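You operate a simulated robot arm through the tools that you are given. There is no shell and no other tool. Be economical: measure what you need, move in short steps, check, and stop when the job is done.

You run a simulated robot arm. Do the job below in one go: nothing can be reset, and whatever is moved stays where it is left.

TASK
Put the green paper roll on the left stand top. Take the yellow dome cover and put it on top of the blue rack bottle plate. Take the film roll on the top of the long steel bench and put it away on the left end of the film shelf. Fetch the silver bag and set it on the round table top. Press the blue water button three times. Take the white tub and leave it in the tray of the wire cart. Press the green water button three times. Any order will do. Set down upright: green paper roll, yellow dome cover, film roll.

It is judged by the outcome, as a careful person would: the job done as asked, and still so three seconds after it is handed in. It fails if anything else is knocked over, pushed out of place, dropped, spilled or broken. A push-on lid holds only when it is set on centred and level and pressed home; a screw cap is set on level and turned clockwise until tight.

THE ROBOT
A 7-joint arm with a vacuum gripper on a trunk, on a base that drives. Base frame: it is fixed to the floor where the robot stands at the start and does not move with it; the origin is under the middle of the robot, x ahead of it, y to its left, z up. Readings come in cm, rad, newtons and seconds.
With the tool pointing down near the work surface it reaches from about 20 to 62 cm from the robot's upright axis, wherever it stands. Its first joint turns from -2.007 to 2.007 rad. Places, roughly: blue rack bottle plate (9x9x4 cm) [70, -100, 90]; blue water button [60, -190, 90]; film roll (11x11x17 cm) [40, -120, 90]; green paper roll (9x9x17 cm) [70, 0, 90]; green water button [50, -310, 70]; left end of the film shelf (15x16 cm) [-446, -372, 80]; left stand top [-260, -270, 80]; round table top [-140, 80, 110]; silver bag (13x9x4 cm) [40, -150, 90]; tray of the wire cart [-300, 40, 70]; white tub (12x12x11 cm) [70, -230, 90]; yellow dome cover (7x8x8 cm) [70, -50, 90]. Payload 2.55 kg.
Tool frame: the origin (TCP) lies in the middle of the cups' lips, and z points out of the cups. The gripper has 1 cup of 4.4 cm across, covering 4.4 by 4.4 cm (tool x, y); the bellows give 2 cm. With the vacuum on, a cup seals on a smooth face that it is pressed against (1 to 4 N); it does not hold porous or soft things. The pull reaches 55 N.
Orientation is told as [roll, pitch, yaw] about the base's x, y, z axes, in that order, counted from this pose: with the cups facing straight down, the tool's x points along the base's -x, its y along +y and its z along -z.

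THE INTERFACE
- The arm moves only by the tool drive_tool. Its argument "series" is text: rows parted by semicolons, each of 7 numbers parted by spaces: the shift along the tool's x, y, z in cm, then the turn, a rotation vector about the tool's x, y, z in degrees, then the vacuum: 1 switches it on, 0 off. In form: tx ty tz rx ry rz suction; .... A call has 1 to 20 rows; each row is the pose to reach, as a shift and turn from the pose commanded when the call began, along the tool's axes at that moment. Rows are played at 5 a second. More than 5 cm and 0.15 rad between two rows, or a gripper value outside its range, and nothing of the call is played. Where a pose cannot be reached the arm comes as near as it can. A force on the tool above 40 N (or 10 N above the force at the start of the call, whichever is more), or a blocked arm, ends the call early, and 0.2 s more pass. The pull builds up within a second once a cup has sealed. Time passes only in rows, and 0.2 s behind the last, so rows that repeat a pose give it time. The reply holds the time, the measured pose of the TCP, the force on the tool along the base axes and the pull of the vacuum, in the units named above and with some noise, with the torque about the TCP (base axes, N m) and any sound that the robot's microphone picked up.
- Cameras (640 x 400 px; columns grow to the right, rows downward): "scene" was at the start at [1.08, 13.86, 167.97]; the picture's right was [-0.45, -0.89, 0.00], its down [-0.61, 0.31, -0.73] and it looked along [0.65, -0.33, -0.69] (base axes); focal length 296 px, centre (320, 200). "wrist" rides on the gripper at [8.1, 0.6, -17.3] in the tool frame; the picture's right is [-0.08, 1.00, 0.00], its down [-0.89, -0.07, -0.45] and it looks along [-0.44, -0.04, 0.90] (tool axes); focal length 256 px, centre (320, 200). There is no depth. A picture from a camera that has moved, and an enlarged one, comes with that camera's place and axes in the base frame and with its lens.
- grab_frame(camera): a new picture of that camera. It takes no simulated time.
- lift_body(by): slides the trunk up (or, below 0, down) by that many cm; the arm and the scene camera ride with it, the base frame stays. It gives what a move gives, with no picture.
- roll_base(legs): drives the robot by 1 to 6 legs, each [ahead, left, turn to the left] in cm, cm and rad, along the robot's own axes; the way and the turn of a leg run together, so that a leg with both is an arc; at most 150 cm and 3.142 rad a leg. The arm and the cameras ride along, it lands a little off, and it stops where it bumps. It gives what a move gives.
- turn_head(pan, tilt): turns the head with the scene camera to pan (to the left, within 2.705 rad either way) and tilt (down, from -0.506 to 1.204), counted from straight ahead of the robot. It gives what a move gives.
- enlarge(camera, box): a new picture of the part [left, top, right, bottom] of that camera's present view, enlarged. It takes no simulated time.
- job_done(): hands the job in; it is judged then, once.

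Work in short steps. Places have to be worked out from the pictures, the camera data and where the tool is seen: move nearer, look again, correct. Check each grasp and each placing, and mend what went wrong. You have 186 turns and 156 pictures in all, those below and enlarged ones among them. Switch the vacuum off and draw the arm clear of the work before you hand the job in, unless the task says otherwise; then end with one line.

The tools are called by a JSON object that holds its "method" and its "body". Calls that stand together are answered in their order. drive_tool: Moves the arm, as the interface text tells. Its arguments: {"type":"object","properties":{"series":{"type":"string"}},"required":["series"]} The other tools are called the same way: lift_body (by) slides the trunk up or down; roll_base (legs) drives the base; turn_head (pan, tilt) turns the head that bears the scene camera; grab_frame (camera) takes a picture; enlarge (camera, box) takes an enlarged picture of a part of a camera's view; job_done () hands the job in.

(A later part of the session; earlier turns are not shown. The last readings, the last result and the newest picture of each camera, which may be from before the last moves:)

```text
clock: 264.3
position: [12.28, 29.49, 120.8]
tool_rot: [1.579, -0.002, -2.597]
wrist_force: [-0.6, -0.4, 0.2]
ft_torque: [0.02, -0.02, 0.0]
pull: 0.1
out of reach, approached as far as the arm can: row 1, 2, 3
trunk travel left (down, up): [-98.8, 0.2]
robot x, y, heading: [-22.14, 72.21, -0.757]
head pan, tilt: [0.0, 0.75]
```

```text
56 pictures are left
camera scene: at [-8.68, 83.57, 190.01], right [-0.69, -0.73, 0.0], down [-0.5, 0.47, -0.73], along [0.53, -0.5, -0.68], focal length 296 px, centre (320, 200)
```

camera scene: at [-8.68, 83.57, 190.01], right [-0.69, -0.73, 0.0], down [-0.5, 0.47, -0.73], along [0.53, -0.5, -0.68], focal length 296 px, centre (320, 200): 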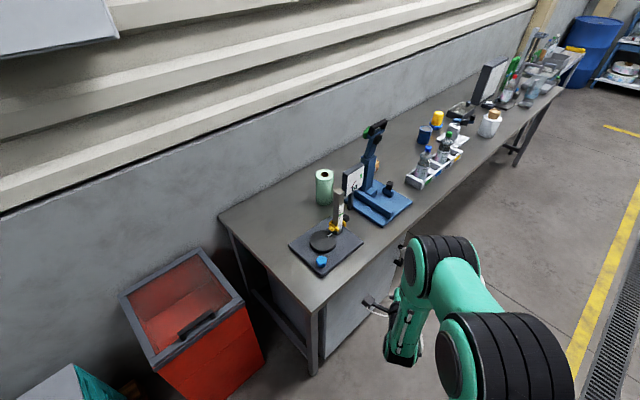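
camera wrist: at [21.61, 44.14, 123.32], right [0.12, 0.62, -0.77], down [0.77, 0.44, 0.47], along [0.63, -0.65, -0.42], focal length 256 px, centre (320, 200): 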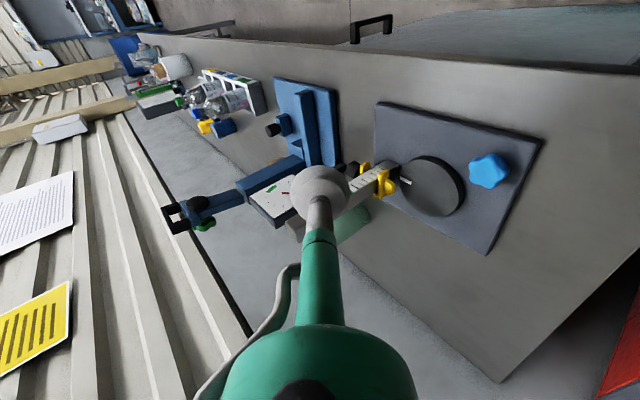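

Tool is horizontal pointing at −59°. Drive the base to (12,72), tool staying above everything.

{"method": "roll_base", "body": {"legs": [[24.7, 23.4, 0]]}}

{"method": "grab_frame", "body": {"camera": "wrist"}}

{"method": "grab_frame", "body": {"camera": "scene"}}

```text
clock: 266.6
position: [46.25, 28.45, 120.7]
tool_rot: [1.576, -0.002, -2.601]
wrist_force: [1.1, -0.4, 0.0]
ft_torque: [0.02, -0.04, -0.01]
pull: 0.0
trunk travel left (down, up): [-98.8, 0.2]
robot x, y, heading: [11.98, 71.61, -0.761]
head pan, tilt: [0.0, 0.75]
```

```text
55 pictures are left
camera wrist: at [44.3, 47.39, 121.18], right [-0.07, -0.04, 1.0], down [-0.99, -0.08, -0.07], along [0.08, -1.0, -0.03], focal length 256 px, centre (320, 200)
```

wrist: 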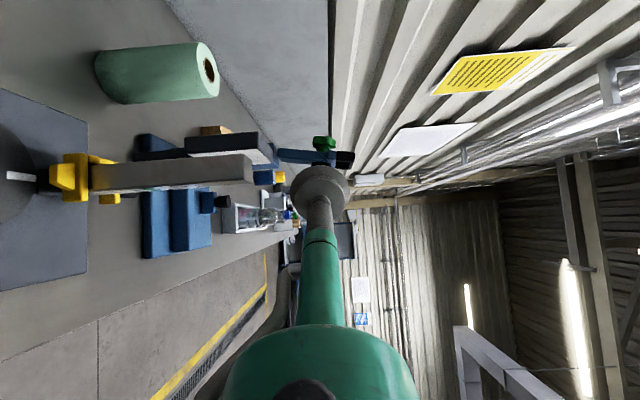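

```text
54 pictures are left
camera scene: at [25.42, 82.64, 190.01], right [-0.69, -0.72, 0.0], down [-0.49, 0.47, -0.73], along [0.53, -0.5, -0.68], focal length 296 px, centre (320, 200)
```

scene: 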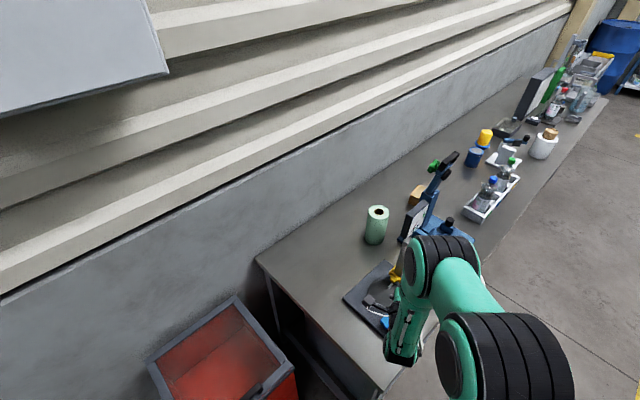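

All consistent: roll centre (71.7,5.2), post at (51.5,16). Shift left, lower to z≈97, then advance to 10 cm from the roll.

{"method": "drive_tool", "body": {"series": "4.9 0 0 0 0 0 0; 9.8 0 0 0 0 0 0; 9.8 -4.7 0 0 0 0 0; 9.8 -9.4 0 0 0 0 0; 9.8 -14.1 0 0 0 0 0; 9.8 -18.8 0 0 0 0 0; 9.8 -23.7 0 0 0 0 0; 9.8 -23.7 4 0 0 0 0; 9.8 -23.7 8 0 0 0 0; 9.8 -23.7 12 0 0 0 0; 9.8 -23.7 15 0 0 0 0; 9.8 -23.7 15 0 0 0 0"}}

{"method": "grab_frame", "body": {"camera": "wrist"}}

{"method": "grab_frame", "body": {"camera": "scene"}}

```text
clock: 269.2
position: [62.27, 20.42, 97.15]
tool_rot: [1.574, -0.002, -2.6]
wrist_force: [0.5, 0.7, -0.1]
ft_torque: [-0.02, 0.01, -0.02]
pull: 0.0
trunk travel left (down, up): [-98.8, 0.2]
robot x, y, heading: [12.02, 71.51, -0.76]
head pan, tilt: [0.0, 0.75]
```

```text
53 pictures are left
camera wrist: at [60.31, 39.45, 97.57], right [-0.07, -0.03, 1.0], down [-0.99, -0.08, -0.07], along [0.08, -1.0, -0.03], focal length 256 px, centre (320, 200)
```

wrist: 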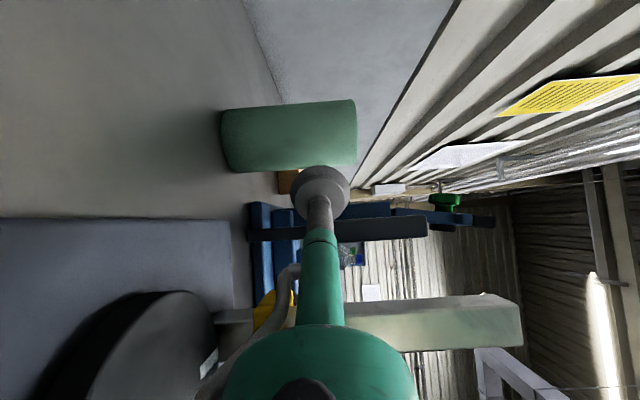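

```text
52 pictures are left
camera scene: at [25.42, 82.7, 190.0], right [-0.69, -0.72, 0.0], down [-0.49, 0.47, -0.73], along [0.53, -0.5, -0.68], focal length 296 px, centre (320, 200)
```

scene: 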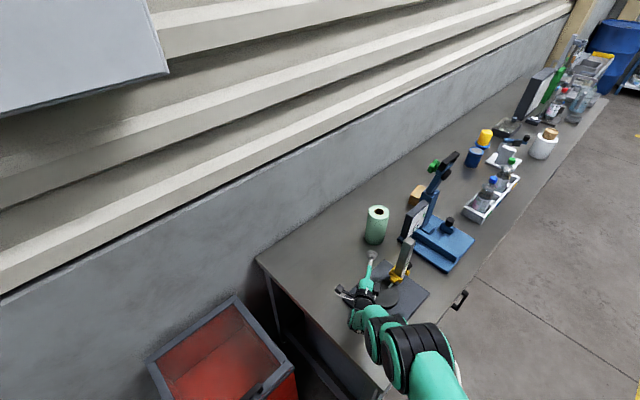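

Aligned within 3 mm. I lower to z≈94 (less tipping leverage) and advance close, vacuum on, then in small steps.

{"method": "drive_tool", "body": {"series": "0.2 -3.2 2 0 0 0 0; 0.2 -3.2 6 0 0 0 0; 0.2 -3.2 9.5 0 0 0 0; 0.2 -3.2 11.5 0 0 0 1; 0.2 -3.2 12.3 0 0 0 1; 0.2 -3.2 12.8 0 0 0 1; 0.2 -3.2 12.8 0 0 0 1"}}

{"method": "grab_frame", "body": {"camera": "wrist"}}

```text
clock: 269.6
position: [60.37, 21.99, 90.74]
tool_rot: [1.414, -0.065, -2.591]
wrist_force: [-0.7, -1.0, 0.8]
ft_torque: [-0.01, 0.04, -0.03]
pull: 0.1
out of reach, approached as far as the arm can: row 1, 2
trunk travel left (down, up): [-98.8, 0.2]
robot x, y, heading: [11.76, 71.63, -0.758]
head pan, tilt: [0.0, 0.75]
stopped in row 2: the arm was blocked; the commanded pose is now the measured one
```

```text
51 pictures are left
camera wrist: at [58.65, 40.7, 93.39], right [0.07, -0.14, 0.99], down [-0.99, -0.08, 0.06], along [0.07, -0.99, -0.15], focal length 256 px, centre (320, 200)
```

wrist: 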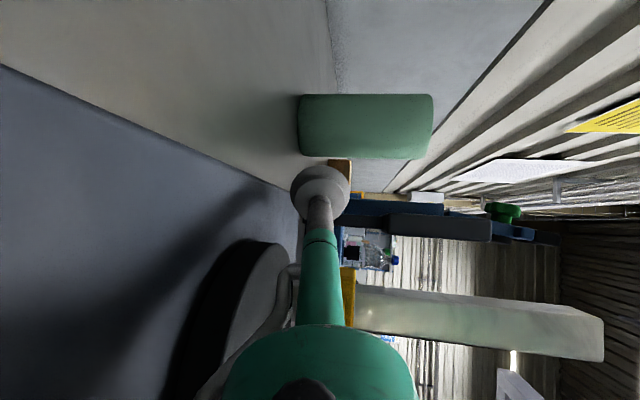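

The arm hit a limit and sagged. Raise again and re-level.

{"method": "drive_tool", "body": {"series": "0 2 0 0 0 0 0; 0 4 0 0 0 0 0; 0 6.5 0 0 0 0 0; 0 6.5 0 0 0 0 0"}}

{"method": "enlarge", "body": {"camera": "scene", "box": [300, 180, 500, 360]}}

```text
clock: 270.6
position: [61.28, 21.28, 97.18]
tool_rot: [1.415, -0.066, -2.589]
wrist_force: [-0.1, 0.0, 1.0]
ft_torque: [0.02, 0.01, 0.0]
pull: 0.2
trunk travel left (down, up): [-98.8, 0.2]
robot x, y, heading: [12.06, 71.77, -0.757]
head pan, tilt: [0.0, 0.75]
```

```text
2.22 times, centred on (400, 270) of scene
camera zoom: at [25.41, 82.64, 190.0], right [-0.69, -0.72, 0.0], down [-0.49, 0.47, -0.73], along [0.53, -0.5, -0.68], focal length 659 px, centre (142, 44)
```

zoom: 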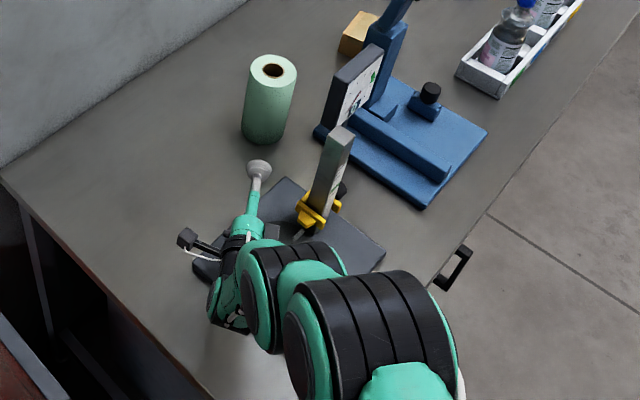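

The wrist links are close to the gauge plate, so I must stay at z≥97. Re-level at z≈98.

{"method": "drive_tool", "body": {"series": "0 0.8 0 -4.5 0 2 0; 0 0.8 0 -9.1 0 3.8 0; 0 0.8 0 -9.1 0 3.8 0"}}

```text
clock: 271.4
position: [61.41, 21.09, 97.83]
tool_rot: [1.577, 0.0, -2.596]
wrist_force: [-0.1, 0.5, 0.5]
ft_torque: [-0.03, 0.0, 0.0]
pull: 0.1
trunk travel left (down, up): [-98.8, 0.2]
robot x, y, heading: [11.67, 71.38, -0.756]
head pan, tilt: [0.0, 0.75]
```

Level again. Advance to 1 cm from the roll and check.

{"method": "drive_tool", "body": {"series": "0.5 -0.3 4 0 0 0 0; 0.5 -0.4 8 0 0 0 0; 0.5 -0.4 11 0 0 0 0; 0.5 -0.4 13 0 0 0 0; 0.5 -0.4 13 0 0 0 0"}}

{"method": "grab_frame", "body": {"camera": "wrist"}}

{"method": "enlarge", "body": {"camera": "scene", "box": [330, 180, 450, 280]}}

```text
clock: 272.1
position: [63.61, 18.89, 93.9]
tool_rot: [1.44, -0.049, -2.572]
wrist_force: [-0.8, 0.4, -0.3]
ft_torque: [0.02, 0.02, -0.01]
pull: 0.1
out of reach, approached as far as the arm can: row 2, 3
trunk travel left (down, up): [-98.8, 0.2]
robot x, y, heading: [11.88, 71.75, -0.761]
head pan, tilt: [0.0, 0.75]
stopped in row 3: the arm was blocked; the commanded pose is now the measured one
```

```text
49 pictures are left
camera wrist: at [61.4, 37.73, 96.27], right [0.04, -0.13, 0.99], down [-0.99, -0.1, 0.03], along [0.1, -0.99, -0.13], focal length 256 px, centre (320, 200)
```

wrist: 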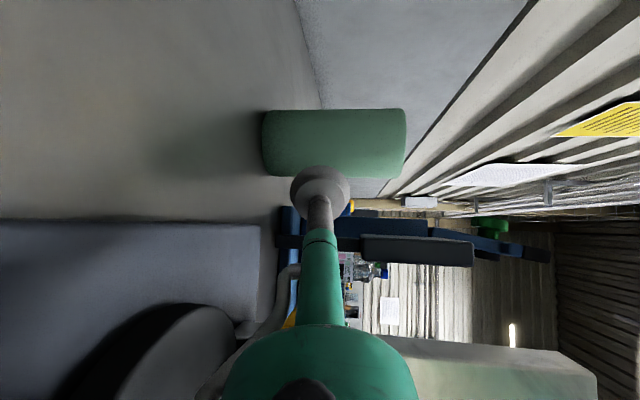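

```text
4.00 times, centred on (390, 230) of scene
camera zoom: at [25.38, 82.73, 190.01], right [-0.69, -0.72, 0.0], down [-0.49, 0.47, -0.73], along [0.53, -0.5, -0.68], focal length 1186 px, centre (40, 80)
```

zoom: 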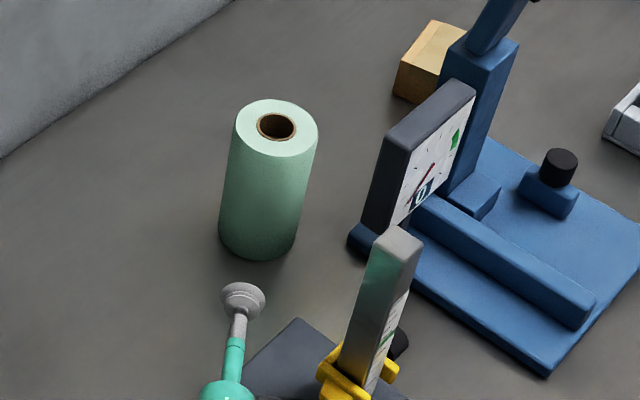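

The limit is a wrist-joint one, not distance. I raise, re-level and roll the tool −45° about its own axis to free the wrist, then test advancing.

{"method": "drive_tool", "body": {"series": "0 2 -1 0 0 0 0; 0 4 -2.5 0 0 0 0; 0 4.4 -2.5 -4 0 0 0; 0 4.4 -2.5 -7.9 0 0 0; 0 4.4 -2.5 -7.9 0 0 0"}}

{"method": "drive_tool", "body": {"series": "0 0 0 0 0 -8 0; 0 0 0 0 0 -16 0; 0 0 0 0 0 -24 0; 0 0 0 0 0 -32 0; 0 0 0 0 0 -40 0; 0 0 0 0 0 -40 0"}}

```text
clock: 273.3
position: [62.83, 20.47, 98.64]
tool_rot: [1.582, -0.046, -2.576]
wrist_force: [-0.5, -0.4, 0.1]
ft_torque: [0.0, 0.0, -0.01]
pull: 0.0
trunk travel left (down, up): [-98.8, 0.2]
robot x, y, heading: [11.79, 71.33, -0.754]
head pan, tilt: [0.0, 0.75]
```

```text
clock: 274.7
position: [62.7, 20.64, 98.56]
tool_rot: [1.582, -0.747, -2.581]
wrist_force: [0.2, 0.2, -0.5]
ft_torque: [-0.01, 0.01, 0.01]
pull: 0.0
trunk travel left (down, up): [-98.8, 0.2]
robot x, y, heading: [11.76, 71.47, -0.757]
head pan, tilt: [0.0, 0.75]
```

Advance 3.5 cm as a test.

{"method": "drive_tool", "body": {"series": "0 0 1.5 0 0 0 0; 0 0 2.5 0 0 0 0; 0 0 3.5 0 0 0 0; 0 0 3.5 0 0 0 0"}}

```text
clock: 275.7
position: [64.91, 17.67, 98.74]
tool_rot: [1.587, -0.744, -2.582]
wrist_force: [0.2, 0.3, -0.3]
ft_torque: [-0.04, -0.01, -0.02]
pull: 0.1
trunk travel left (down, up): [-98.8, 0.2]
robot x, y, heading: [11.88, 71.37, -0.757]
head pan, tilt: [0.0, 0.75]
```

That works. Advance to about 1 cm from the roll with a small lateral correction and slight lowering.

{"method": "drive_tool", "body": {"series": "0.3 -0.7 3 0 0 0 0; 0.65 -1.44 6 0 0 0 0; 0.65 -1.44 8.5 0 0 0 0; 0.65 -1.44 8.5 0 0 0 0"}}

{"method": "grab_frame", "body": {"camera": "wrist"}}

{"method": "enlarge", "body": {"camera": "scene", "box": [330, 180, 450, 280]}}

```text
clock: 276.1
position: [66.85, 16.89, 98.78]
tool_rot: [1.518, -0.759, -2.514]
wrist_force: [-1.0, -0.3, 0.1]
ft_torque: [-0.01, -0.02, 0.01]
pull: 0.0
out of reach, approached as far as the arm can: row 1, 2
trunk travel left (down, up): [-98.8, 0.2]
robot x, y, heading: [11.68, 71.44, -0.76]
head pan, tilt: [0.0, 0.75]
stopped in row 2: the arm was blocked; the commanded pose is now the measured one
```

```text
47 pictures are left
camera wrist: at [62.29, 34.91, 94.32], right [0.54, 0.33, 0.78], down [-0.81, -0.04, 0.58], along [0.22, -0.94, 0.25], focal length 256 px, centre (320, 200)
```

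wrist: 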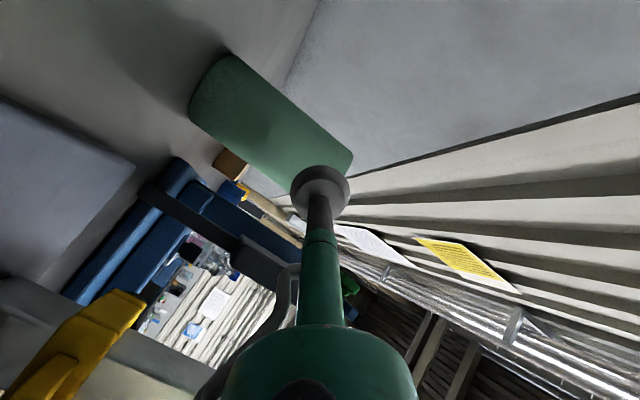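

```text
4.00 times, centred on (390, 230) of scene
camera zoom: at [25.42, 82.63, 190.01], right [-0.69, -0.72, 0.0], down [-0.49, 0.47, -0.73], along [0.53, -0.5, -0.68], focal length 1186 px, centre (40, 80)
```

zoom: 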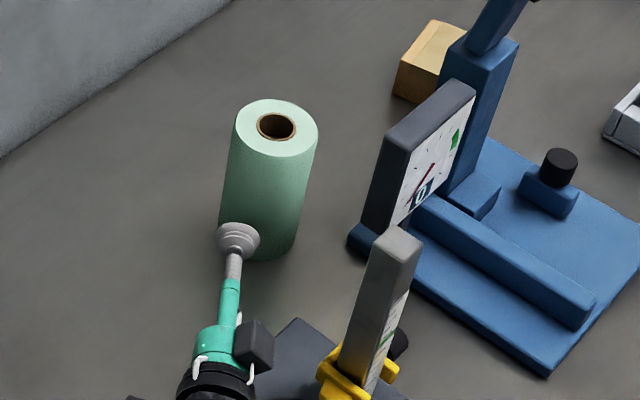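

Closer, but limited again. Roll another −40° about the tool axis (camera below, still clear) and raise slightly, then try advancing.

{"method": "drive_tool", "body": {"series": "0 0 -1.5 0 0 0 0; 0 0 -1.5 0 0 -8 0; 0 0 -1.5 0 0 -16 0; 0 0 -1.5 0 0 -24 0; 0 0 -1.5 0 0 -32 0; 0 0 -1.5 0 0 -40 0; 0 0 -1.5 0 0 -40 0"}}

{"method": "drive_tool", "body": {"series": "0 0 1.5 0 0 0 0; 0 0 3 0 0 0 0; 0 0 4 0 0 0 0; 0 0 4 0 0 0 0"}}

```text
clock: 277.7
position: [65.79, 18.11, 98.89]
tool_rot: [1.258, -1.453, -2.239]
wrist_force: [-0.4, 0.0, -0.6]
ft_torque: [-0.03, 0.01, -0.03]
pull: 0.1
trunk travel left (down, up): [-98.8, 0.2]
robot x, y, heading: [11.8, 71.47, -0.758]
head pan, tilt: [0.0, 0.75]
```

```text
clock: 278.4
position: [68.39, 15.79, 99.58]
tool_rot: [0.908, -1.442, -1.885]
wrist_force: [-0.1, 0.5, -0.9]
ft_torque: [0.0, 0.05, 0.0]
pull: 0.0
out of reach, approached as far as the arm can: row 3
trunk travel left (down, up): [-98.8, 0.2]
robot x, y, heading: [11.67, 71.81, -0.761]
head pan, tilt: [0.0, 0.75]
stopped in row 3: the arm was blocked; the commanded pose is now the measured one
```

It is plain reach now (tip ~80 cm out). I'll retract, raise high, and restand closer at the bench front-left (≈(5,48)) keeping this tool orientation.

{"method": "drive_tool", "body": {"series": "0 0 -4 0 0 0 0; 0 0 -8 0 0 0 0; 0 0 -12 0 0 0 0; -4.5 0 -13 0 0 0 0; -9 0 -14 0 0 0 0; -13.5 0 -15 0 0 0 0; -18 0 -16 0 0 0 0; -22.5 0 -17 0 0 0 0; -27 0 -18 0 0 0 0; -29 0 -20 0 0 0 0; -29 0 -20 0 0 0 0"}}

```text
clock: 280.8
position: [55.97, 28.74, 130.03]
tool_rot: [0.92, -1.443, -1.896]
wrist_force: [-0.4, 0.6, -0.2]
ft_torque: [0.01, -0.05, -0.01]
pull: 0.1
trunk travel left (down, up): [-98.8, 0.2]
robot x, y, heading: [11.45, 71.76, -0.76]
head pan, tilt: [0.0, 0.75]
```

Now move the base along a safe path to about (4.5,42).

{"method": "roll_base", "body": {"legs": [[-6.5, -6.2, 0], [20.3, -21.4, 0], [1.5, 1.4, 0]]}}

{"method": "grab_frame", "body": {"camera": "scene"}}

```text
clock: 283.9
position: [48.45, -1.06, 130.16]
tool_rot: [0.946, -1.445, -1.925]
wrist_force: [-0.7, 0.4, 0.5]
ft_torque: [-0.01, -0.03, 0.02]
pull: 0.1
trunk travel left (down, up): [-98.8, 0.2]
robot x, y, heading: [5.04, 41.91, -0.757]
head pan, tilt: [0.0, 0.75]
```

```text
45 pictures are left
camera scene: at [17.96, 53.11, 190.03], right [-0.69, -0.72, 0.0], down [-0.49, 0.47, -0.73], along [0.53, -0.51, -0.68], focal length 296 px, centre (320, 200)
```

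scene: 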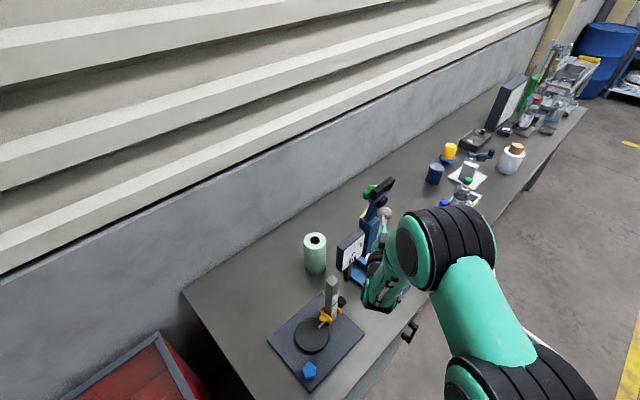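

Good. Move left at height, back off the post, then lower in front-left of the roll.

{"method": "drive_tool", "body": {"series": "0 3.8 -1.8 0 0 0 0; 0 7.6 -3.5 0 0 0 0; 0 11.4 -5.3 0 0 0 0; 0 15.2 -7 0 0 0 0; 0 19 -8.8 0 0 0 0; 0 22.5 -10.5 0 0 0 0; 4.5 22 -10.1 0 0 0 0; 9 21.6 -9.8 0 0 0 0; 13.5 21.1 -9.4 0 0 0 0; 18 20.7 -9.1 0 0 0 0; 22.5 20.2 -8.7 0 0 0 0; 27 19.8 -8.4 0 0 0 0; 30.5 19.4 -8.1 0 0 0 0; 30.5 19.4 -8.1 0 0 0 0"}}

{"method": "grab_frame", "body": {"camera": "wrist"}}

{"method": "grab_frame", "body": {"camera": "scene"}}

```text
clock: 286.9
position: [61.56, 19.83, 102.07]
tool_rot: [0.93, -1.444, -1.909]
wrist_force: [0.1, -0.3, -0.3]
ft_torque: [0.03, 0.0, 0.02]
pull: 0.2
trunk travel left (down, up): [-98.8, 0.2]
robot x, y, heading: [4.82, 41.93, -0.765]
head pan, tilt: [0.0, 0.75]
```

```text
44 pictures are left
camera wrist: at [52.83, 35.5, 95.45], right [0.82, 0.54, 0.18], down [-0.35, 0.22, 0.91], along [0.45, -0.81, 0.37], focal length 256 px, centre (320, 200)
```

wrist: 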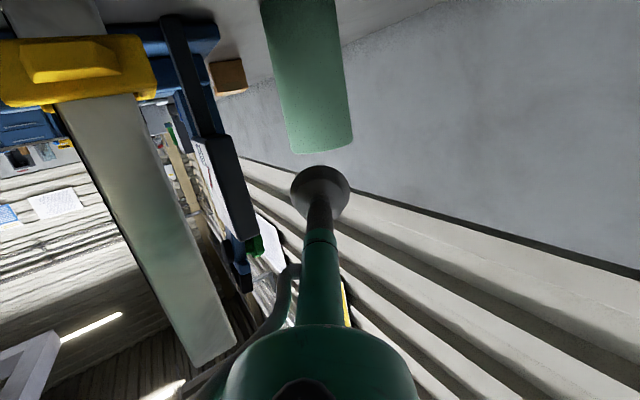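

```text
43 pictures are left
camera scene: at [18.36, 52.99, 190.01], right [-0.69, -0.72, 0.0], down [-0.49, 0.47, -0.73], along [0.53, -0.51, -0.68], focal length 296 px, centre (320, 200)
```

scene: 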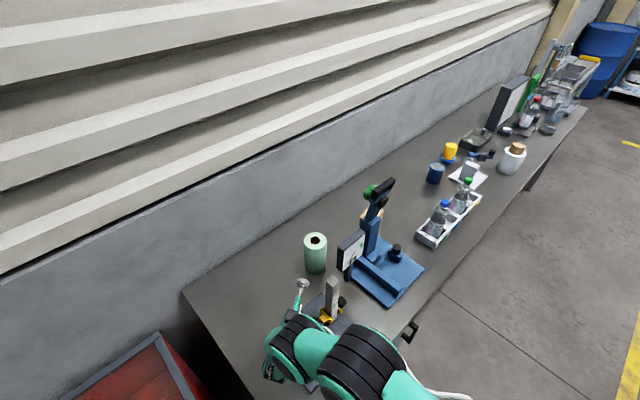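

Nicely aligned. Level the tool (4.5° up), lower to z≈98 and advance to ~1 cm from the roll.

{"method": "drive_tool", "body": {"series": "1 0 1.5 0 -2.2 0 0; 2.2 0 3.5 0 -4.5 0 0; 3.2 0 6 0 -4.5 0 0; 3.2 -0.1 9 0 -4.5 0 0; 3.2 -0.2 11 0 -4.5 0 0; 3.2 -0.2 12.4 0 -4.5 0 0; 3.2 -0.2 12.4 0 -4.5 0 0"}}

{"method": "grab_frame", "body": {"camera": "wrist"}}

{"method": "enlarge", "body": {"camera": "scene", "box": [260, 210, 380, 310]}}

```text
clock: 288.2
position: [75.87, 11.38, 110.84]
tool_rot: [2.029, -1.301, -2.985]
wrist_force: [0.4, -0.3, -0.1]
ft_torque: [0.06, 0.01, -0.04]
pull: 0.0
trunk travel left (down, up): [-98.8, 0.2]
robot x, y, heading: [4.71, 41.79, -0.762]
head pan, tilt: [0.0, 0.75]
stopped in row 6: the arm was blocked; the commanded pose is now the measured one
```

```text
42 pictures are left
camera wrist: at [69.06, 26.27, 101.04], right [0.76, 0.56, 0.32], down [-0.54, 0.29, 0.79], along [0.36, -0.77, 0.53], focal length 256 px, centre (320, 200)
```

wrist: 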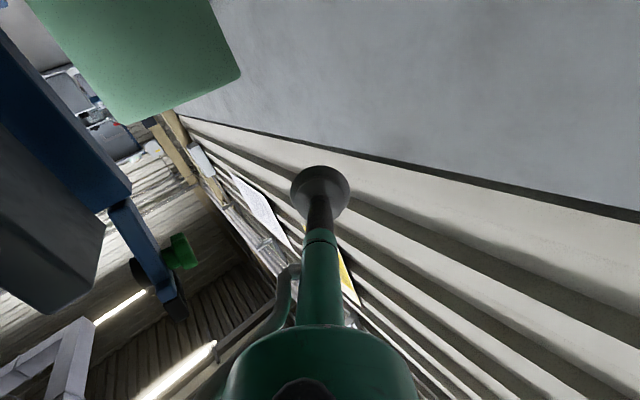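

```text
4.00 times, centred on (320, 260) of scene
camera zoom: at [18.47, 53.04, 189.99], right [-0.69, -0.72, 0.0], down [-0.49, 0.47, -0.73], along [0.53, -0.51, -0.68], focal length 1186 px, centre (320, -40)
```

zoom: 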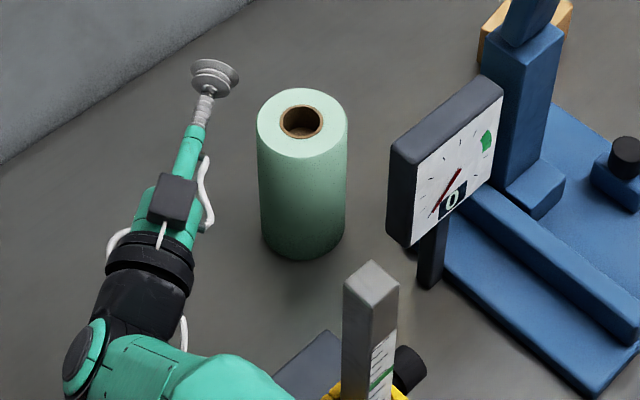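

The wrist links hit something low and deflected upward; roll and gauge are unmoved. Retreat straight up first.

{"method": "drive_tool", "body": {"series": "-3.8 1 0.5 0 0 0 0; -7.7 2 1 0 0 0 0; -11.5 3 1 0 0 0 0; -15.4 4 -1 0 0 0 0; -19.2 4.9 -4 0 0 0 0; -19.2 4.9 -8 0 0 0 0; -19.2 4.9 -12 0 0 0 0; -19.2 4.9 -12 0 0 0 0"}}

{"method": "grab_frame", "body": {"camera": "scene"}}

```text
clock: 290.0
position: [67.93, 23.16, 128.78]
tool_rot: [2.027, -1.301, -2.984]
wrist_force: [-1.0, -0.4, 0.5]
ft_torque: [-0.03, -0.01, -0.04]
pull: 0.1
trunk travel left (down, up): [-98.8, 0.2]
robot x, y, heading: [4.92, 41.85, -0.764]
head pan, tilt: [0.0, 0.75]
```

```text
40 pictures are left
camera scene: at [18.46, 52.84, 190.01], right [-0.69, -0.72, 0.0], down [-0.49, 0.47, -0.73], along [0.53, -0.5, -0.68], focal length 296 px, centre (320, 200)
```

scene: 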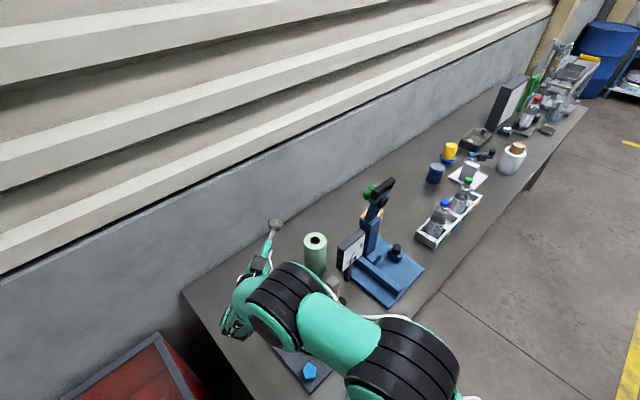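

Roll and instruments intact. Restand at about (7,56), between the two earlier stances, keeping the arm high.

{"method": "roll_base", "body": {"legs": [[-1.8, -1.7, 0], [-9.8, 10.3, 0], [3, 2.8, 0]]}}

{"method": "drive_tool", "body": {"series": "0 0 -2 0 3.5 7 0; 0 0 -4 0 7 14 0; 0 0 -6 0 7 21 0; 0 0 -6 0 7 28 0; 0 0 -6 0 7 35 0; 0 0 -6 0 7 35 0"}}

{"method": "grab_frame", "body": {"camera": "wrist"}}

```text
clock: 292.2
position: [69.24, 37.61, 128.98]
tool_rot: [2.026, -1.3, -2.986]
wrist_force: [0.5, 0.7, -0.5]
ft_torque: [0.02, 0.02, 0.02]
pull: 0.0
trunk travel left (down, up): [-98.8, 0.2]
robot x, y, heading: [6.59, 55.96, -0.763]
head pan, tilt: [0.0, 0.75]
```

```text
clock: 293.6
position: [66.08, 42.46, 128.16]
tool_rot: [1.593, -0.718, -2.493]
wrist_force: [-0.4, 0.7, 0.6]
ft_torque: [0.02, 0.0, 0.01]
pull: 0.1
trunk travel left (down, up): [-98.8, 0.2]
robot x, y, heading: [6.42, 56.37, -0.762]
head pan, tilt: [0.0, 0.75]
```

```text
39 pictures are left
camera wrist: at [60.75, 60.1, 123.05], right [0.46, 0.38, 0.8], down [-0.85, -0.08, 0.53], along [0.26, -0.92, 0.28], focal length 256 px, centre (320, 200)
```

wrist: 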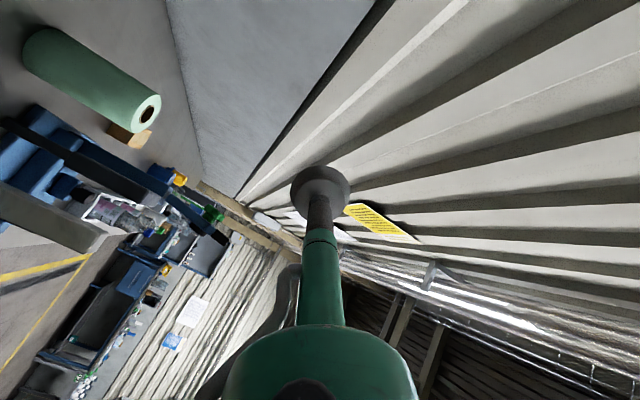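

Tool level. Yaw −8° for post clearance, fly horizontally above the pre-grasp point, then descend to z≈98.5.

{"method": "drive_tool", "body": {"series": "-2 -1.88 3.09 2.6 -3 0 0; -4 -3.76 6.18 5.27 -6 -0.1 0; -6 -5.64 9.28 5.27 -6 -0.1 0; -8 -7.52 12.37 5.27 -6 -0.1 0; -10 -9.4 15.46 5.27 -6 -0.1 0; -12 -11.28 18.56 5.27 -6 -0.1 0; -9.2 -14.47 18.5 5.27 -6 -0.1 0; -6.4 -17.66 18.44 5.27 -6 -0.1 0; -3.6 -20.85 18.38 5.27 -6 -0.1 0; -0.8 -24.04 18.32 5.27 -6 -0.1 0; 2 -27.2 18.27 5.27 -6 -0.1 0; 4.8 -30.4 18.2 5.27 -6 -0.1 0; 7.57 -33.6 18.2 5.27 -6 -0.1 0; 7.57 -33.6 18.2 5.27 -6 -0.1 0"}}

{"method": "grab_frame", "body": {"camera": "wrist"}}

```text
clock: 296.9
position: [67.78, 17.27, 102.41]
tool_rot: [1.649, -0.671, -2.664]
wrist_force: [-0.9, -0.2, 0.2]
ft_torque: [0.01, 0.0, 0.01]
pull: 0.1
trunk travel left (down, up): [-98.8, 0.2]
robot x, y, heading: [6.5, 56.57, -0.76]
head pan, tilt: [0.0, 0.75]
stopped in row 14: the arm was blocked; the commanded pose is now the measured one
```

```text
38 pictures are left
camera wrist: at [65.19, 35.4, 96.75], right [0.46, 0.32, 0.83], down [-0.88, 0.04, 0.47], along [0.12, -0.94, 0.3], focal length 256 px, centre (320, 200)
```

wrist: 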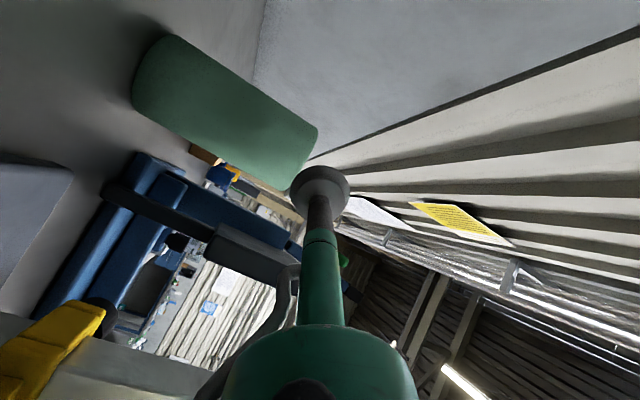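

Something under the wrist blocks below about z=99. I'll tilt the tool ~8° downward (raises the wrist) and aim for z≈99.5, still on the roll.

{"method": "drive_tool", "body": {"series": "0 1.5 -1 4.2 3.4 0 0; 0 1.5 -1 8.5 6.9 0 0; -0.2 -1 -0.6 8.5 6.9 0 0; -0.33 -2.5 -0.3 8.5 6.9 0 0; -0.33 -4 -0.26 8.5 6.9 0 0; -0.33 -4 -0.26 8.5 6.9 0 0"}}

{"method": "grab_frame", "body": {"camera": "wrist"}}

{"method": "enlarge", "body": {"camera": "scene", "box": [240, 200, 440, 360]}}

```text
clock: 298.2
position: [65.35, 16.12, 99.05]
tool_rot: [1.402, -0.669, -2.511]
wrist_force: [0.1, 0.2, -0.4]
ft_torque: [0.0, 0.01, -0.02]
pull: 0.1
trunk travel left (down, up): [-98.8, 0.2]
robot x, y, heading: [6.35, 56.09, -0.764]
head pan, tilt: [0.0, 0.75]
```

```text
37 pictures are left
camera wrist: at [62.27, 34.73, 96.84], right [0.54, 0.19, 0.82], down [-0.83, -0.05, 0.56], along [0.14, -0.98, 0.13], focal length 256 px, centre (320, 200)
```

wrist: 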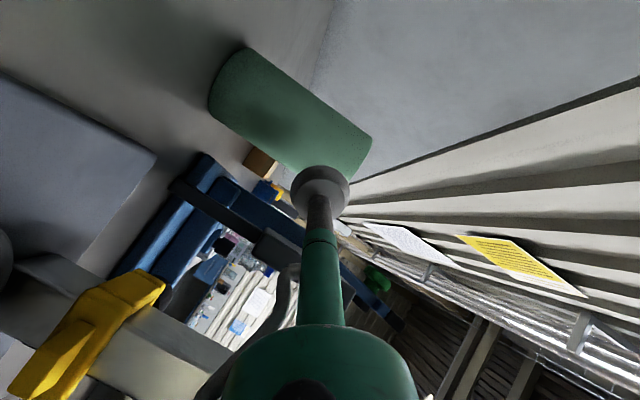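

```text
2.50 times, centred on (340, 280) of scene
camera zoom: at [20.01, 67.33, 190.0], right [-0.69, -0.72, 0.0], down [-0.49, 0.47, -0.73], along [0.53, -0.5, -0.68], focal length 741 px, centre (270, 0)
```

zoom: 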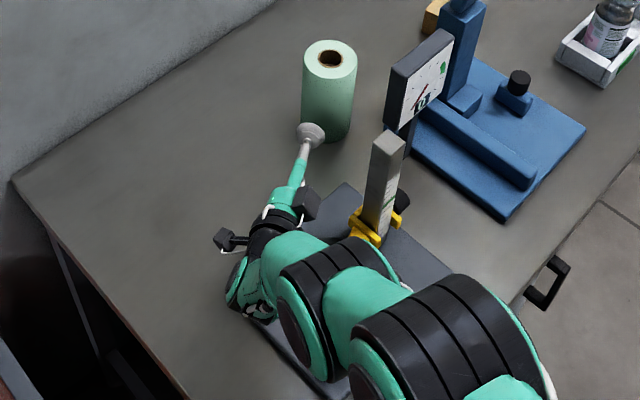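

No block, and the axis passes straight through the roll's centre. Advance horizontally to ~1 cm away.

{"method": "drive_tool", "body": {"series": "-0.2 0.2 2.5 0 0 0 0; -0.4 0.5 5 0 0 0 0; -0.55 0.68 7 0 0 0 1; -0.55 0.68 7 0 0 0 1"}}

```text
clock: 299.2
position: [69.99, 10.42, 100.48]
tool_rot: [1.397, -0.67, -2.492]
wrist_force: [-0.6, -0.7, -0.8]
ft_torque: [-0.01, 0.02, -0.01]
pull: 0.1
trunk travel left (down, up): [-98.8, 0.2]
robot x, y, heading: [6.58, 56.03, -0.765]
head pan, tilt: [0.0, 0.75]
```

The arm is being nudged up slightly by a light touch underneath. Tilt 5° more (lifts the wrist), then settle at z≈99.

{"method": "drive_tool", "body": {"series": "0 0 0 2 1.6 0 1; 0 0 0 3.9 3.15 0 1; 0.08 -1 0.04 3.9 3.15 0 1; 0.08 -1.9 0.04 3.9 3.15 0 1; 0.08 -1.9 0.04 3.9 3.15 0 1"}}

{"method": "grab_frame", "body": {"camera": "wrist"}}

{"method": "enlarge", "body": {"camera": "scene", "box": [240, 190, 440, 350]}}

```text
clock: 300.4
position: [67.62, 9.48, 97.61]
tool_rot: [1.289, -0.654, -2.44]
wrist_force: [-0.5, 0.0, -0.8]
ft_torque: [-0.01, 0.01, -0.03]
pull: 0.0
trunk travel left (down, up): [-98.8, 0.2]
robot x, y, heading: [6.9, 56.41, -0.758]
head pan, tilt: [0.0, 0.75]
```

```text
35 pictures are left
camera wrist: at [64.6, 28.27, 96.88], right [0.58, 0.13, 0.81], down [-0.8, -0.09, 0.59], along [0.15, -0.99, 0.05], focal length 256 px, centre (320, 200)
```

wrist: 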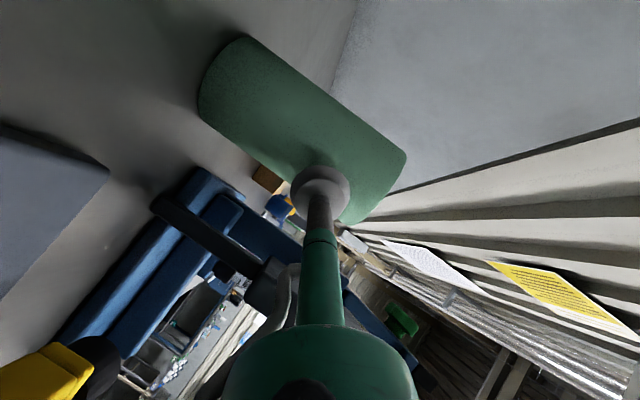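

```text
2.50 times, centred on (340, 270) of scene
camera zoom: at [20.01, 67.32, 190.0], right [-0.69, -0.72, 0.0], down [-0.49, 0.47, -0.73], along [0.53, -0.5, -0.68], focal length 741 px, centre (270, 25)
```

zoom: 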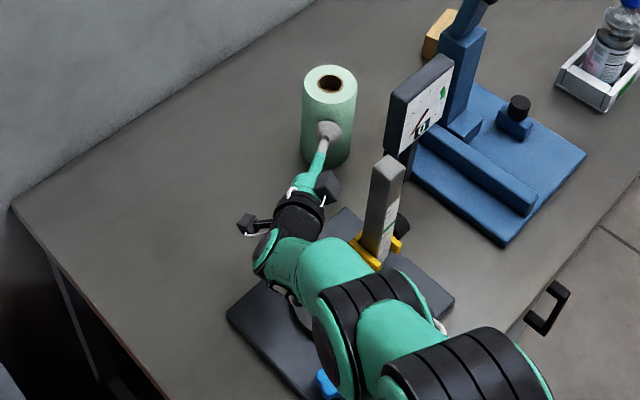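

Free now at z=97.6; shift 1.4 cm left to line up with the roll's axis, then touch gently with vacuum on.

{"method": "drive_tool", "body": {"series": "0.5 0.4 0 0 0 0 1; 1.06 0.86 0 0 0 0 1; 0.95 1 0.8 0 0 0 1; 0.9 1.05 1.1 0 0 0 1; 0.87 1.1 1.4 0 0 0 1; 0.87 1.1 1.4 0 0 0 1; 0.87 1.1 1.4 0 0 0 1"}}

```text
clock: 301.4
position: [71.3, 9.37, 100.56]
tool_rot: [1.295, -0.654, -2.436]
wrist_force: [-0.6, 0.4, 0.3]
ft_torque: [-0.03, -0.01, 0.02]
pull: 0.0
trunk travel left (down, up): [-98.8, 0.2]
robot x, y, heading: [6.41, 56.09, -0.759]
head pan, tilt: [0.0, 0.75]
stopped in row 4: the arm was blocked; the commanded pose is now the measured one
```

Pushed off again. One close look to see which link is touching.

{"method": "enlarge", "body": {"camera": "scene", "box": [290, 230, 410, 350]}}

```text
3.33 times, centred on (350, 290) of scene
camera zoom: at [19.99, 67.33, 190.0], right [-0.69, -0.72, 0.0], down [-0.49, 0.47, -0.73], along [0.53, -0.5, -0.68], focal length 988 px, centre (220, -100)
```

zoom: 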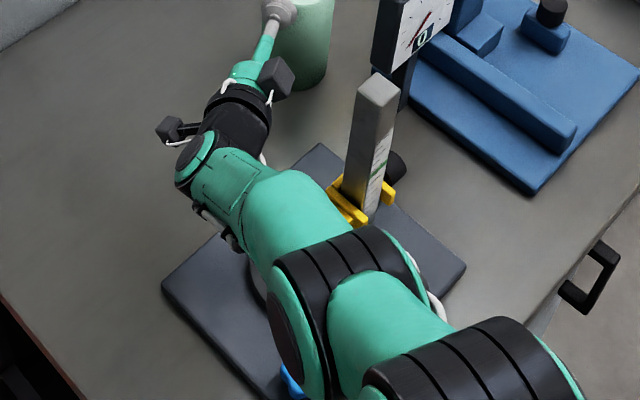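

The low elbow/forearm over the gauge plate is what touches. Back off, tilt 4° more (raising the wrist) and re-approach slightly higher (z≈99).

{"method": "drive_tool", "body": {"series": "0 0 -1.5 0 0 0 0; 0 0 -3 1.5 1.2 0 0; 0 0 -3 3.1 2.5 0 0; 0 -1.3 -2.5 3.1 2.5 0 0; 0 -2.7 -1.62 3.1 2.5 0 0; 0 -2.7 -1.62 3.1 2.5 0 0"}}

```text
clock: 302.8
position: [68.51, 10.19, 98.44]
tool_rot: [1.202, -0.645, -2.378]
wrist_force: [0.7, -0.1, 0.1]
ft_torque: [-0.03, 0.01, 0.0]
pull: 0.1
trunk travel left (down, up): [-98.8, 0.2]
robot x, y, heading: [6.74, 56.28, -0.762]
head pan, tilt: [0.0, 0.75]
```

Free at (68.5,10.2,98.4), about 1.4 cm from the roll and aligned. Touch gently with vacuum.

{"method": "drive_tool", "body": {"series": "-0.09 0.15 0.6 0 0 0 1; -0.15 0.24 0.97 0 0 0 1; -0.19 0.32 1.26 0 0 0 1; -0.23 0.39 1.55 0 0 0 1; -0.23 0.39 1.55 0 0 0 1; -0.23 0.39 1.55 0 0 0 1"}}

```text
clock: 304.2
position: [69.38, 8.86, 98.33]
tool_rot: [1.203, -0.645, -2.378]
wrist_force: [0.3, 0.4, 0.9]
ft_torque: [0.01, 0.01, -0.02]
pull: 0.0
trunk travel left (down, up): [-98.8, 0.2]
robot x, y, heading: [6.26, 55.96, -0.76]
head pan, tilt: [0.0, 0.75]
```

No contact force yet; continue in tiny steps.

{"method": "drive_tool", "body": {"series": "-0.05 0.07 0.3 0 0 0 1; -0.05 0.07 0.3 0 0 0 1; -0.09 0.15 0.6 0 0 0 1; -0.09 0.15 0.6 0 0 0 1; -0.13 0.22 0.9 0 0 0 1; -0.13 0.22 0.9 0 0 0 1; -0.13 0.22 0.9 0 0 0 1"}}

{"method": "enlarge", "body": {"camera": "scene", "box": [280, 190, 380, 270]}}

```text
clock: 305.8
position: [69.82, 8.11, 98.46]
tool_rot: [1.203, -0.643, -2.38]
wrist_force: [1.4, -0.5, 0.5]
ft_torque: [-0.47, -0.34, 0.02]
pull: 54.9
trunk travel left (down, up): [-98.8, 0.2]
robot x, y, heading: [6.5, 56.23, -0.758]
head pan, tilt: [0.0, 0.75]
```

```text
5.00 times, centred on (330, 230) of scene
camera zoom: at [19.96, 67.36, 190.0], right [-0.69, -0.72, 0.0], down [-0.49, 0.47, -0.73], along [0.53, -0.51, -0.68], focal length 1482 px, centre (270, 50)
```

zoom: 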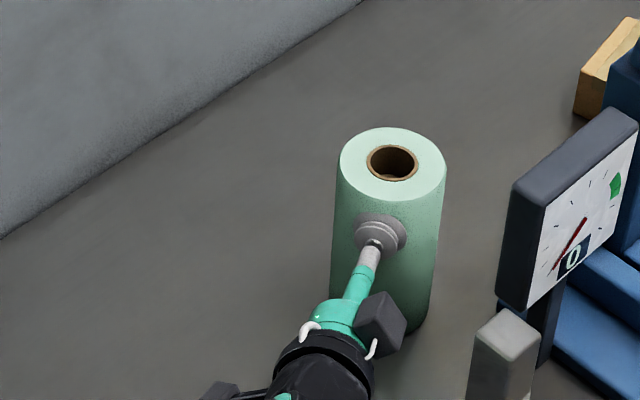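

Sealed (54.9 N). Lift straight up.

{"method": "drive_tool", "body": {"series": "-0.6 0.76 -0.29 0 0 0 1; -2.4 3.02 -1.16 0 0 0 1; -4.8 6.04 -2.3 0 0 0 1; -7.2 9.06 -3.5 0 0 0 1; -9.6 12.1 -4.6 0 0 0 1; -12 15.1 -5.8 0 0 0 1; -12 15.1 -5.8 0 0 0 1"}}

{"method": "grab_frame", "body": {"camera": "scene"}}

```text
clock: 307.4
position: [70.16, 8.1, 118.48]
tool_rot: [1.201, -0.645, -2.378]
wrist_force: [0.3, -0.1, -3.2]
ft_torque: [-0.1, -0.07, -0.01]
pull: 54.8
trunk travel left (down, up): [-98.8, 0.2]
robot x, y, heading: [6.2, 56.18, -0.761]
head pan, tilt: [0.0, 0.75]
```

```text
31 pictures are left
camera scene: at [20.08, 67.27, 190.0], right [-0.69, -0.72, 0.0], down [-0.49, 0.47, -0.73], along [0.53, -0.5, -0.68], focal length 296 px, centre (320, 200)
```

scene: 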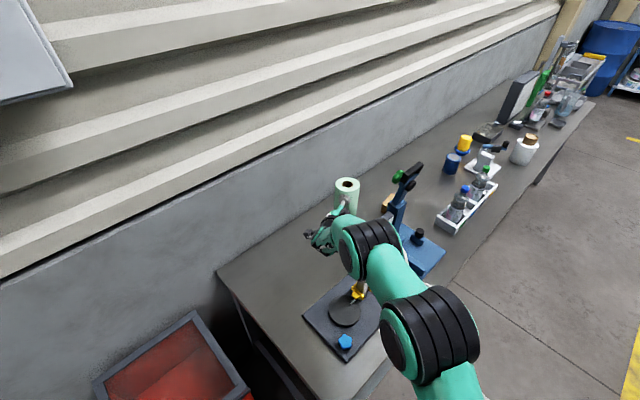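

Roll held upright. Retract back and up away from the instruments.

{"method": "drive_tool", "body": {"series": "-0.67 0.86 -3.48 0 0 0 1; -1.34 1.71 -6.96 0 0 0 1; -2 2.57 -10.44 0 0 0 1; -2.7 3.42 -13.9 0 0 0 1; -3.4 4.28 -17.4 0 0 0 1; -2.9 3.6 -20.3 0 0 0 1; -2.9 3.6 -20.3 0 0 0 1"}}

```text
clock: 309.0
position: [60.77, 23.72, 128.66]
tool_rot: [1.201, -0.644, -2.379]
wrist_force: [1.3, 0.4, -4.2]
ft_torque: [-0.1, -0.06, -0.01]
pull: 55.1
trunk travel left (down, up): [-98.8, 0.2]
robot x, y, heading: [6.31, 55.97, -0.758]
head pan, tilt: [0.0, 0.75]
```

Now drive to the left stand: back away, turn to face −y, and go around in open floor.

{"method": "roll_base", "body": {"legs": [[-43.6, -41.2, 0], [0, 0, -0.812], [110, 0, 0], [75, -110, 0], [15, -105, 0]]}}

{"method": "turn_head", "body": {"pan": -0.2, "tilt": 0.7}}

{"method": "grab_frame", "body": {"camera": "scene"}}

```text
clock: 331.3
position: [-253.68, -212.85, 128.77]
tool_rot: [1.204, -0.644, 3.113]
wrist_force: [0.6, -0.2, -3.9]
ft_torque: [-0.06, 0.02, -0.09]
pull: 54.6
trunk travel left (down, up): [-98.8, 0.2]
robot x, y, heading: [-268.7, -151.23, -1.559]
head pan, tilt: [0.0, 0.75]
```

```text
clock: 332.0
position: [-253.7, -212.97, 128.79]
tool_rot: [1.201, -0.643, 3.114]
wrist_force: [0.2, -0.4, -4.1]
ft_torque: [-0.02, 0.01, -0.04]
pull: 54.7
trunk travel left (down, up): [-98.8, 0.2]
robot x, y, heading: [-268.8, -151.39, -1.55]
head pan, tilt: [-0.201, 0.7]
```

```text
30 pictures are left
camera scene: at [-253.01, -153.64, 190.42], right [-0.98, 0.18, 0.0], down [0.12, 0.63, -0.77], along [-0.14, -0.75, -0.64], focal length 296 px, centre (320, 200)
```

scene: 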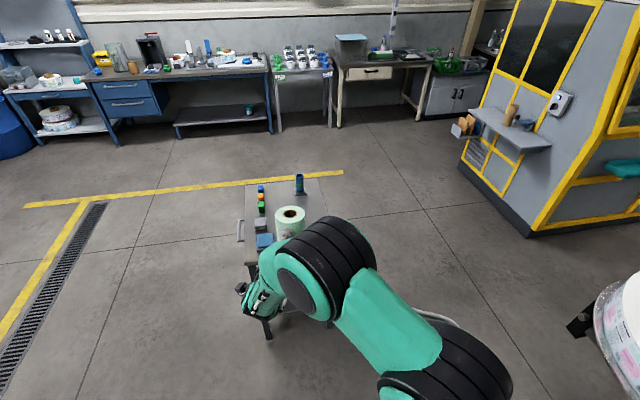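

The stand's west half is free; I'll place the roll at about (-262,-264). Drive forward into position.

{"method": "roll_base", "body": {"legs": [[0, -7, 0], [46, 0, 0]]}}

{"method": "lift_body", "body": {"by": -24}}

{"method": "turn_head", "body": {"pan": 0.25, "tilt": 0.9}}

{"method": "grab_frame", "body": {"camera": "scene"}}

{"method": "grab_frame", "body": {"camera": "wrist"}}

```text
clock: 335.4
position: [-260.08, -259.22, 128.7]
tool_rot: [1.203, -0.644, 3.109]
wrist_force: [-0.4, 0.2, -2.9]
ft_torque: [-0.01, 0.03, -0.05]
pull: 55.1
trunk travel left (down, up): [-98.8, 0.2]
robot x, y, heading: [-275.31, -198.35, -1.558]
head pan, tilt: [-0.201, 0.7]
```

```text
clock: 337.9
position: [-260.12, -259.37, 104.84]
tool_rot: [1.202, -0.646, 3.11]
wrist_force: [0.0, 0.3, -2.8]
ft_torque: [-0.07, 0.01, -0.08]
pull: 55.0
trunk travel left (down, up): [-74.8, 24.2]
robot x, y, heading: [-275.1, -197.82, -1.555]
head pan, tilt: [-0.201, 0.7]
```

```text
clock: 338.8
position: [-260.08, -259.4, 104.74]
tool_rot: [1.199, -0.644, 3.11]
wrist_force: [0.3, -0.1, -2.2]
ft_torque: [-0.03, 0.05, -0.08]
pull: 54.6
trunk travel left (down, up): [-74.8, 24.2]
robot x, y, heading: [-275.18, -198.41, -1.554]
head pan, tilt: [0.25, 0.901]
```

```text
29 pictures are left
camera scene: at [-255.71, -199.07, 164.81], right [-0.97, -0.26, 0.0], down [-0.2, 0.76, -0.62], along [0.16, -0.6, -0.78], focal length 296 px, centre (320, 200)
```

scene: 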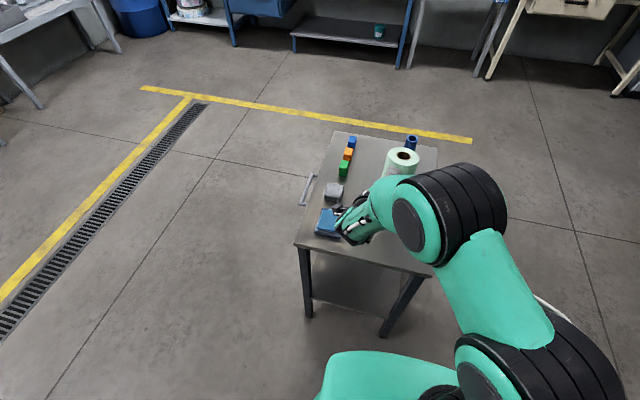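

```text
28 pictures are left
camera wrist: at [-248.96, -243.81, 105.29], right [0.48, -0.38, 0.79], down [-0.64, 0.46, 0.61], along [-0.59, -0.8, -0.02], focal length 256 px, centre (320, 200)
```

wrist: 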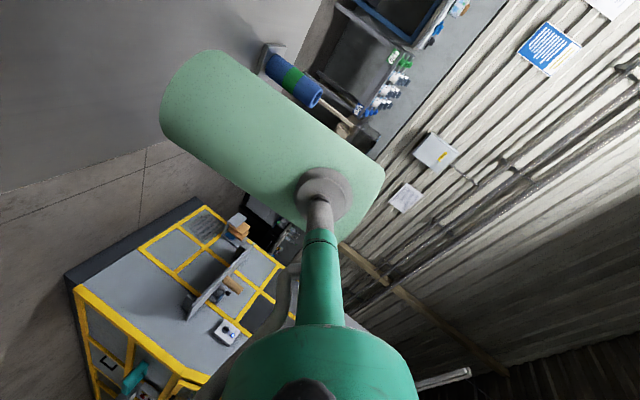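

Stand spans x −279…−236, y −306…−245; the roll hangs over free surface at (-261,-263). Lower the trunk 9 cm more.

{"method": "lift_body", "body": {"by": -9}}

{"method": "enlarge", "body": {"camera": "scene", "box": [280, 80, 480, 240]}}

```text
clock: 340.1
position: [-259.99, -259.36, 95.83]
tool_rot: [1.202, -0.643, 3.11]
wrist_force: [0.2, 0.0, -3.3]
ft_torque: [0.0, 0.06, -0.09]
pull: 54.8
trunk travel left (down, up): [-65.8, 33.2]
robot x, y, heading: [-274.94, -197.95, -1.556]
head pan, tilt: [0.25, 0.901]
```

```text
2.50 times, centred on (380, 160) of scene
camera zoom: at [-255.72, -199.06, 155.81], right [-0.97, -0.26, 0.0], down [-0.2, 0.76, -0.62], along [0.16, -0.6, -0.78], focal length 741 px, centre (170, 300)
```

zoom: 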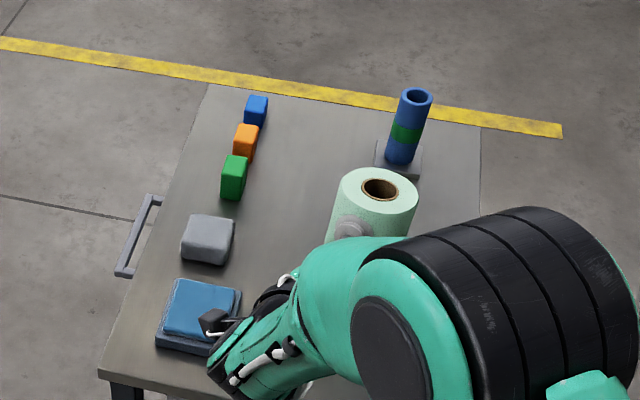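

The roll is ~2 cm above the surface, clear of the other items. Lower with the arm in small steps.

{"method": "drive_tool", "body": {"series": "0.3 -0.38 0.14 0 0 0 1; 0.6 -0.75 0.29 0 0 0 1; 0.9 -1.13 0.43 0 0 0 1; 0.9 -1.13 0.43 0 0 0 1"}}

```text
clock: 341.1
position: [-260.03, -259.37, 94.28]
tool_rot: [1.2, -0.645, 3.111]
wrist_force: [-1.0, -0.5, -3.9]
ft_torque: [-0.03, 0.04, -0.08]
pull: 54.9
trunk travel left (down, up): [-65.8, 33.2]
robot x, y, heading: [-274.83, -197.82, -1.553]
head pan, tilt: [0.25, 0.901]
```

{"method": "drive_tool", "body": {"series": "0.24 -0.3 0.12 0 0 0 1; 0.48 -0.6 0.23 0 0 0 1; 0.72 -0.91 0.35 0 0 0 1; 0.72 -0.91 0.35 0 0 0 1"}}

```text
clock: 342.1
position: [-260.11, -259.12, 93.3]
tool_rot: [1.209, -0.643, 3.103]
wrist_force: [2.1, 6.6, 17.3]
ft_torque: [-0.79, 0.44, -0.15]
pull: 55.3
trunk travel left (down, up): [-65.8, 33.2]
robot x, y, heading: [-275.13, -197.91, -1.558]
head pan, tilt: [0.25, 0.901]
```

Contact. Ease up slightly and check that the roll stands plumb.

{"method": "drive_tool", "body": {"series": "-0.15 0.19 -0.07 0 0 0 1; -0.21 0.26 -0.1 0 0 0 1; -0.21 0.26 -0.1 0 0 0 1"}}

{"method": "enlarge", "body": {"camera": "scene", "box": [360, 130, 440, 210]}}

```text
clock: 342.9
position: [-260.34, -259.17, 93.14]
tool_rot: [1.197, -0.646, 3.112]
wrist_force: [-0.7, 0.3, 2.6]
ft_torque: [-0.57, 0.39, -0.13]
pull: 55.5
trunk travel left (down, up): [-65.8, 33.2]
robot x, y, heading: [-275.14, -198.13, -1.556]
head pan, tilt: [0.25, 0.901]
```

```text
5.00 times, centred on (400, 170) of scene
camera zoom: at [-255.74, -199.0, 155.8], right [-0.97, -0.26, 0.0], down [-0.2, 0.76, -0.62], along [0.16, -0.6, -0.78], focal length 1482 px, centre (-80, 350)
```

zoom: 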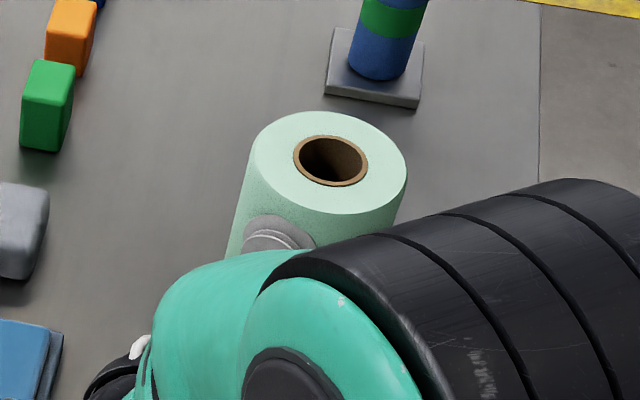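

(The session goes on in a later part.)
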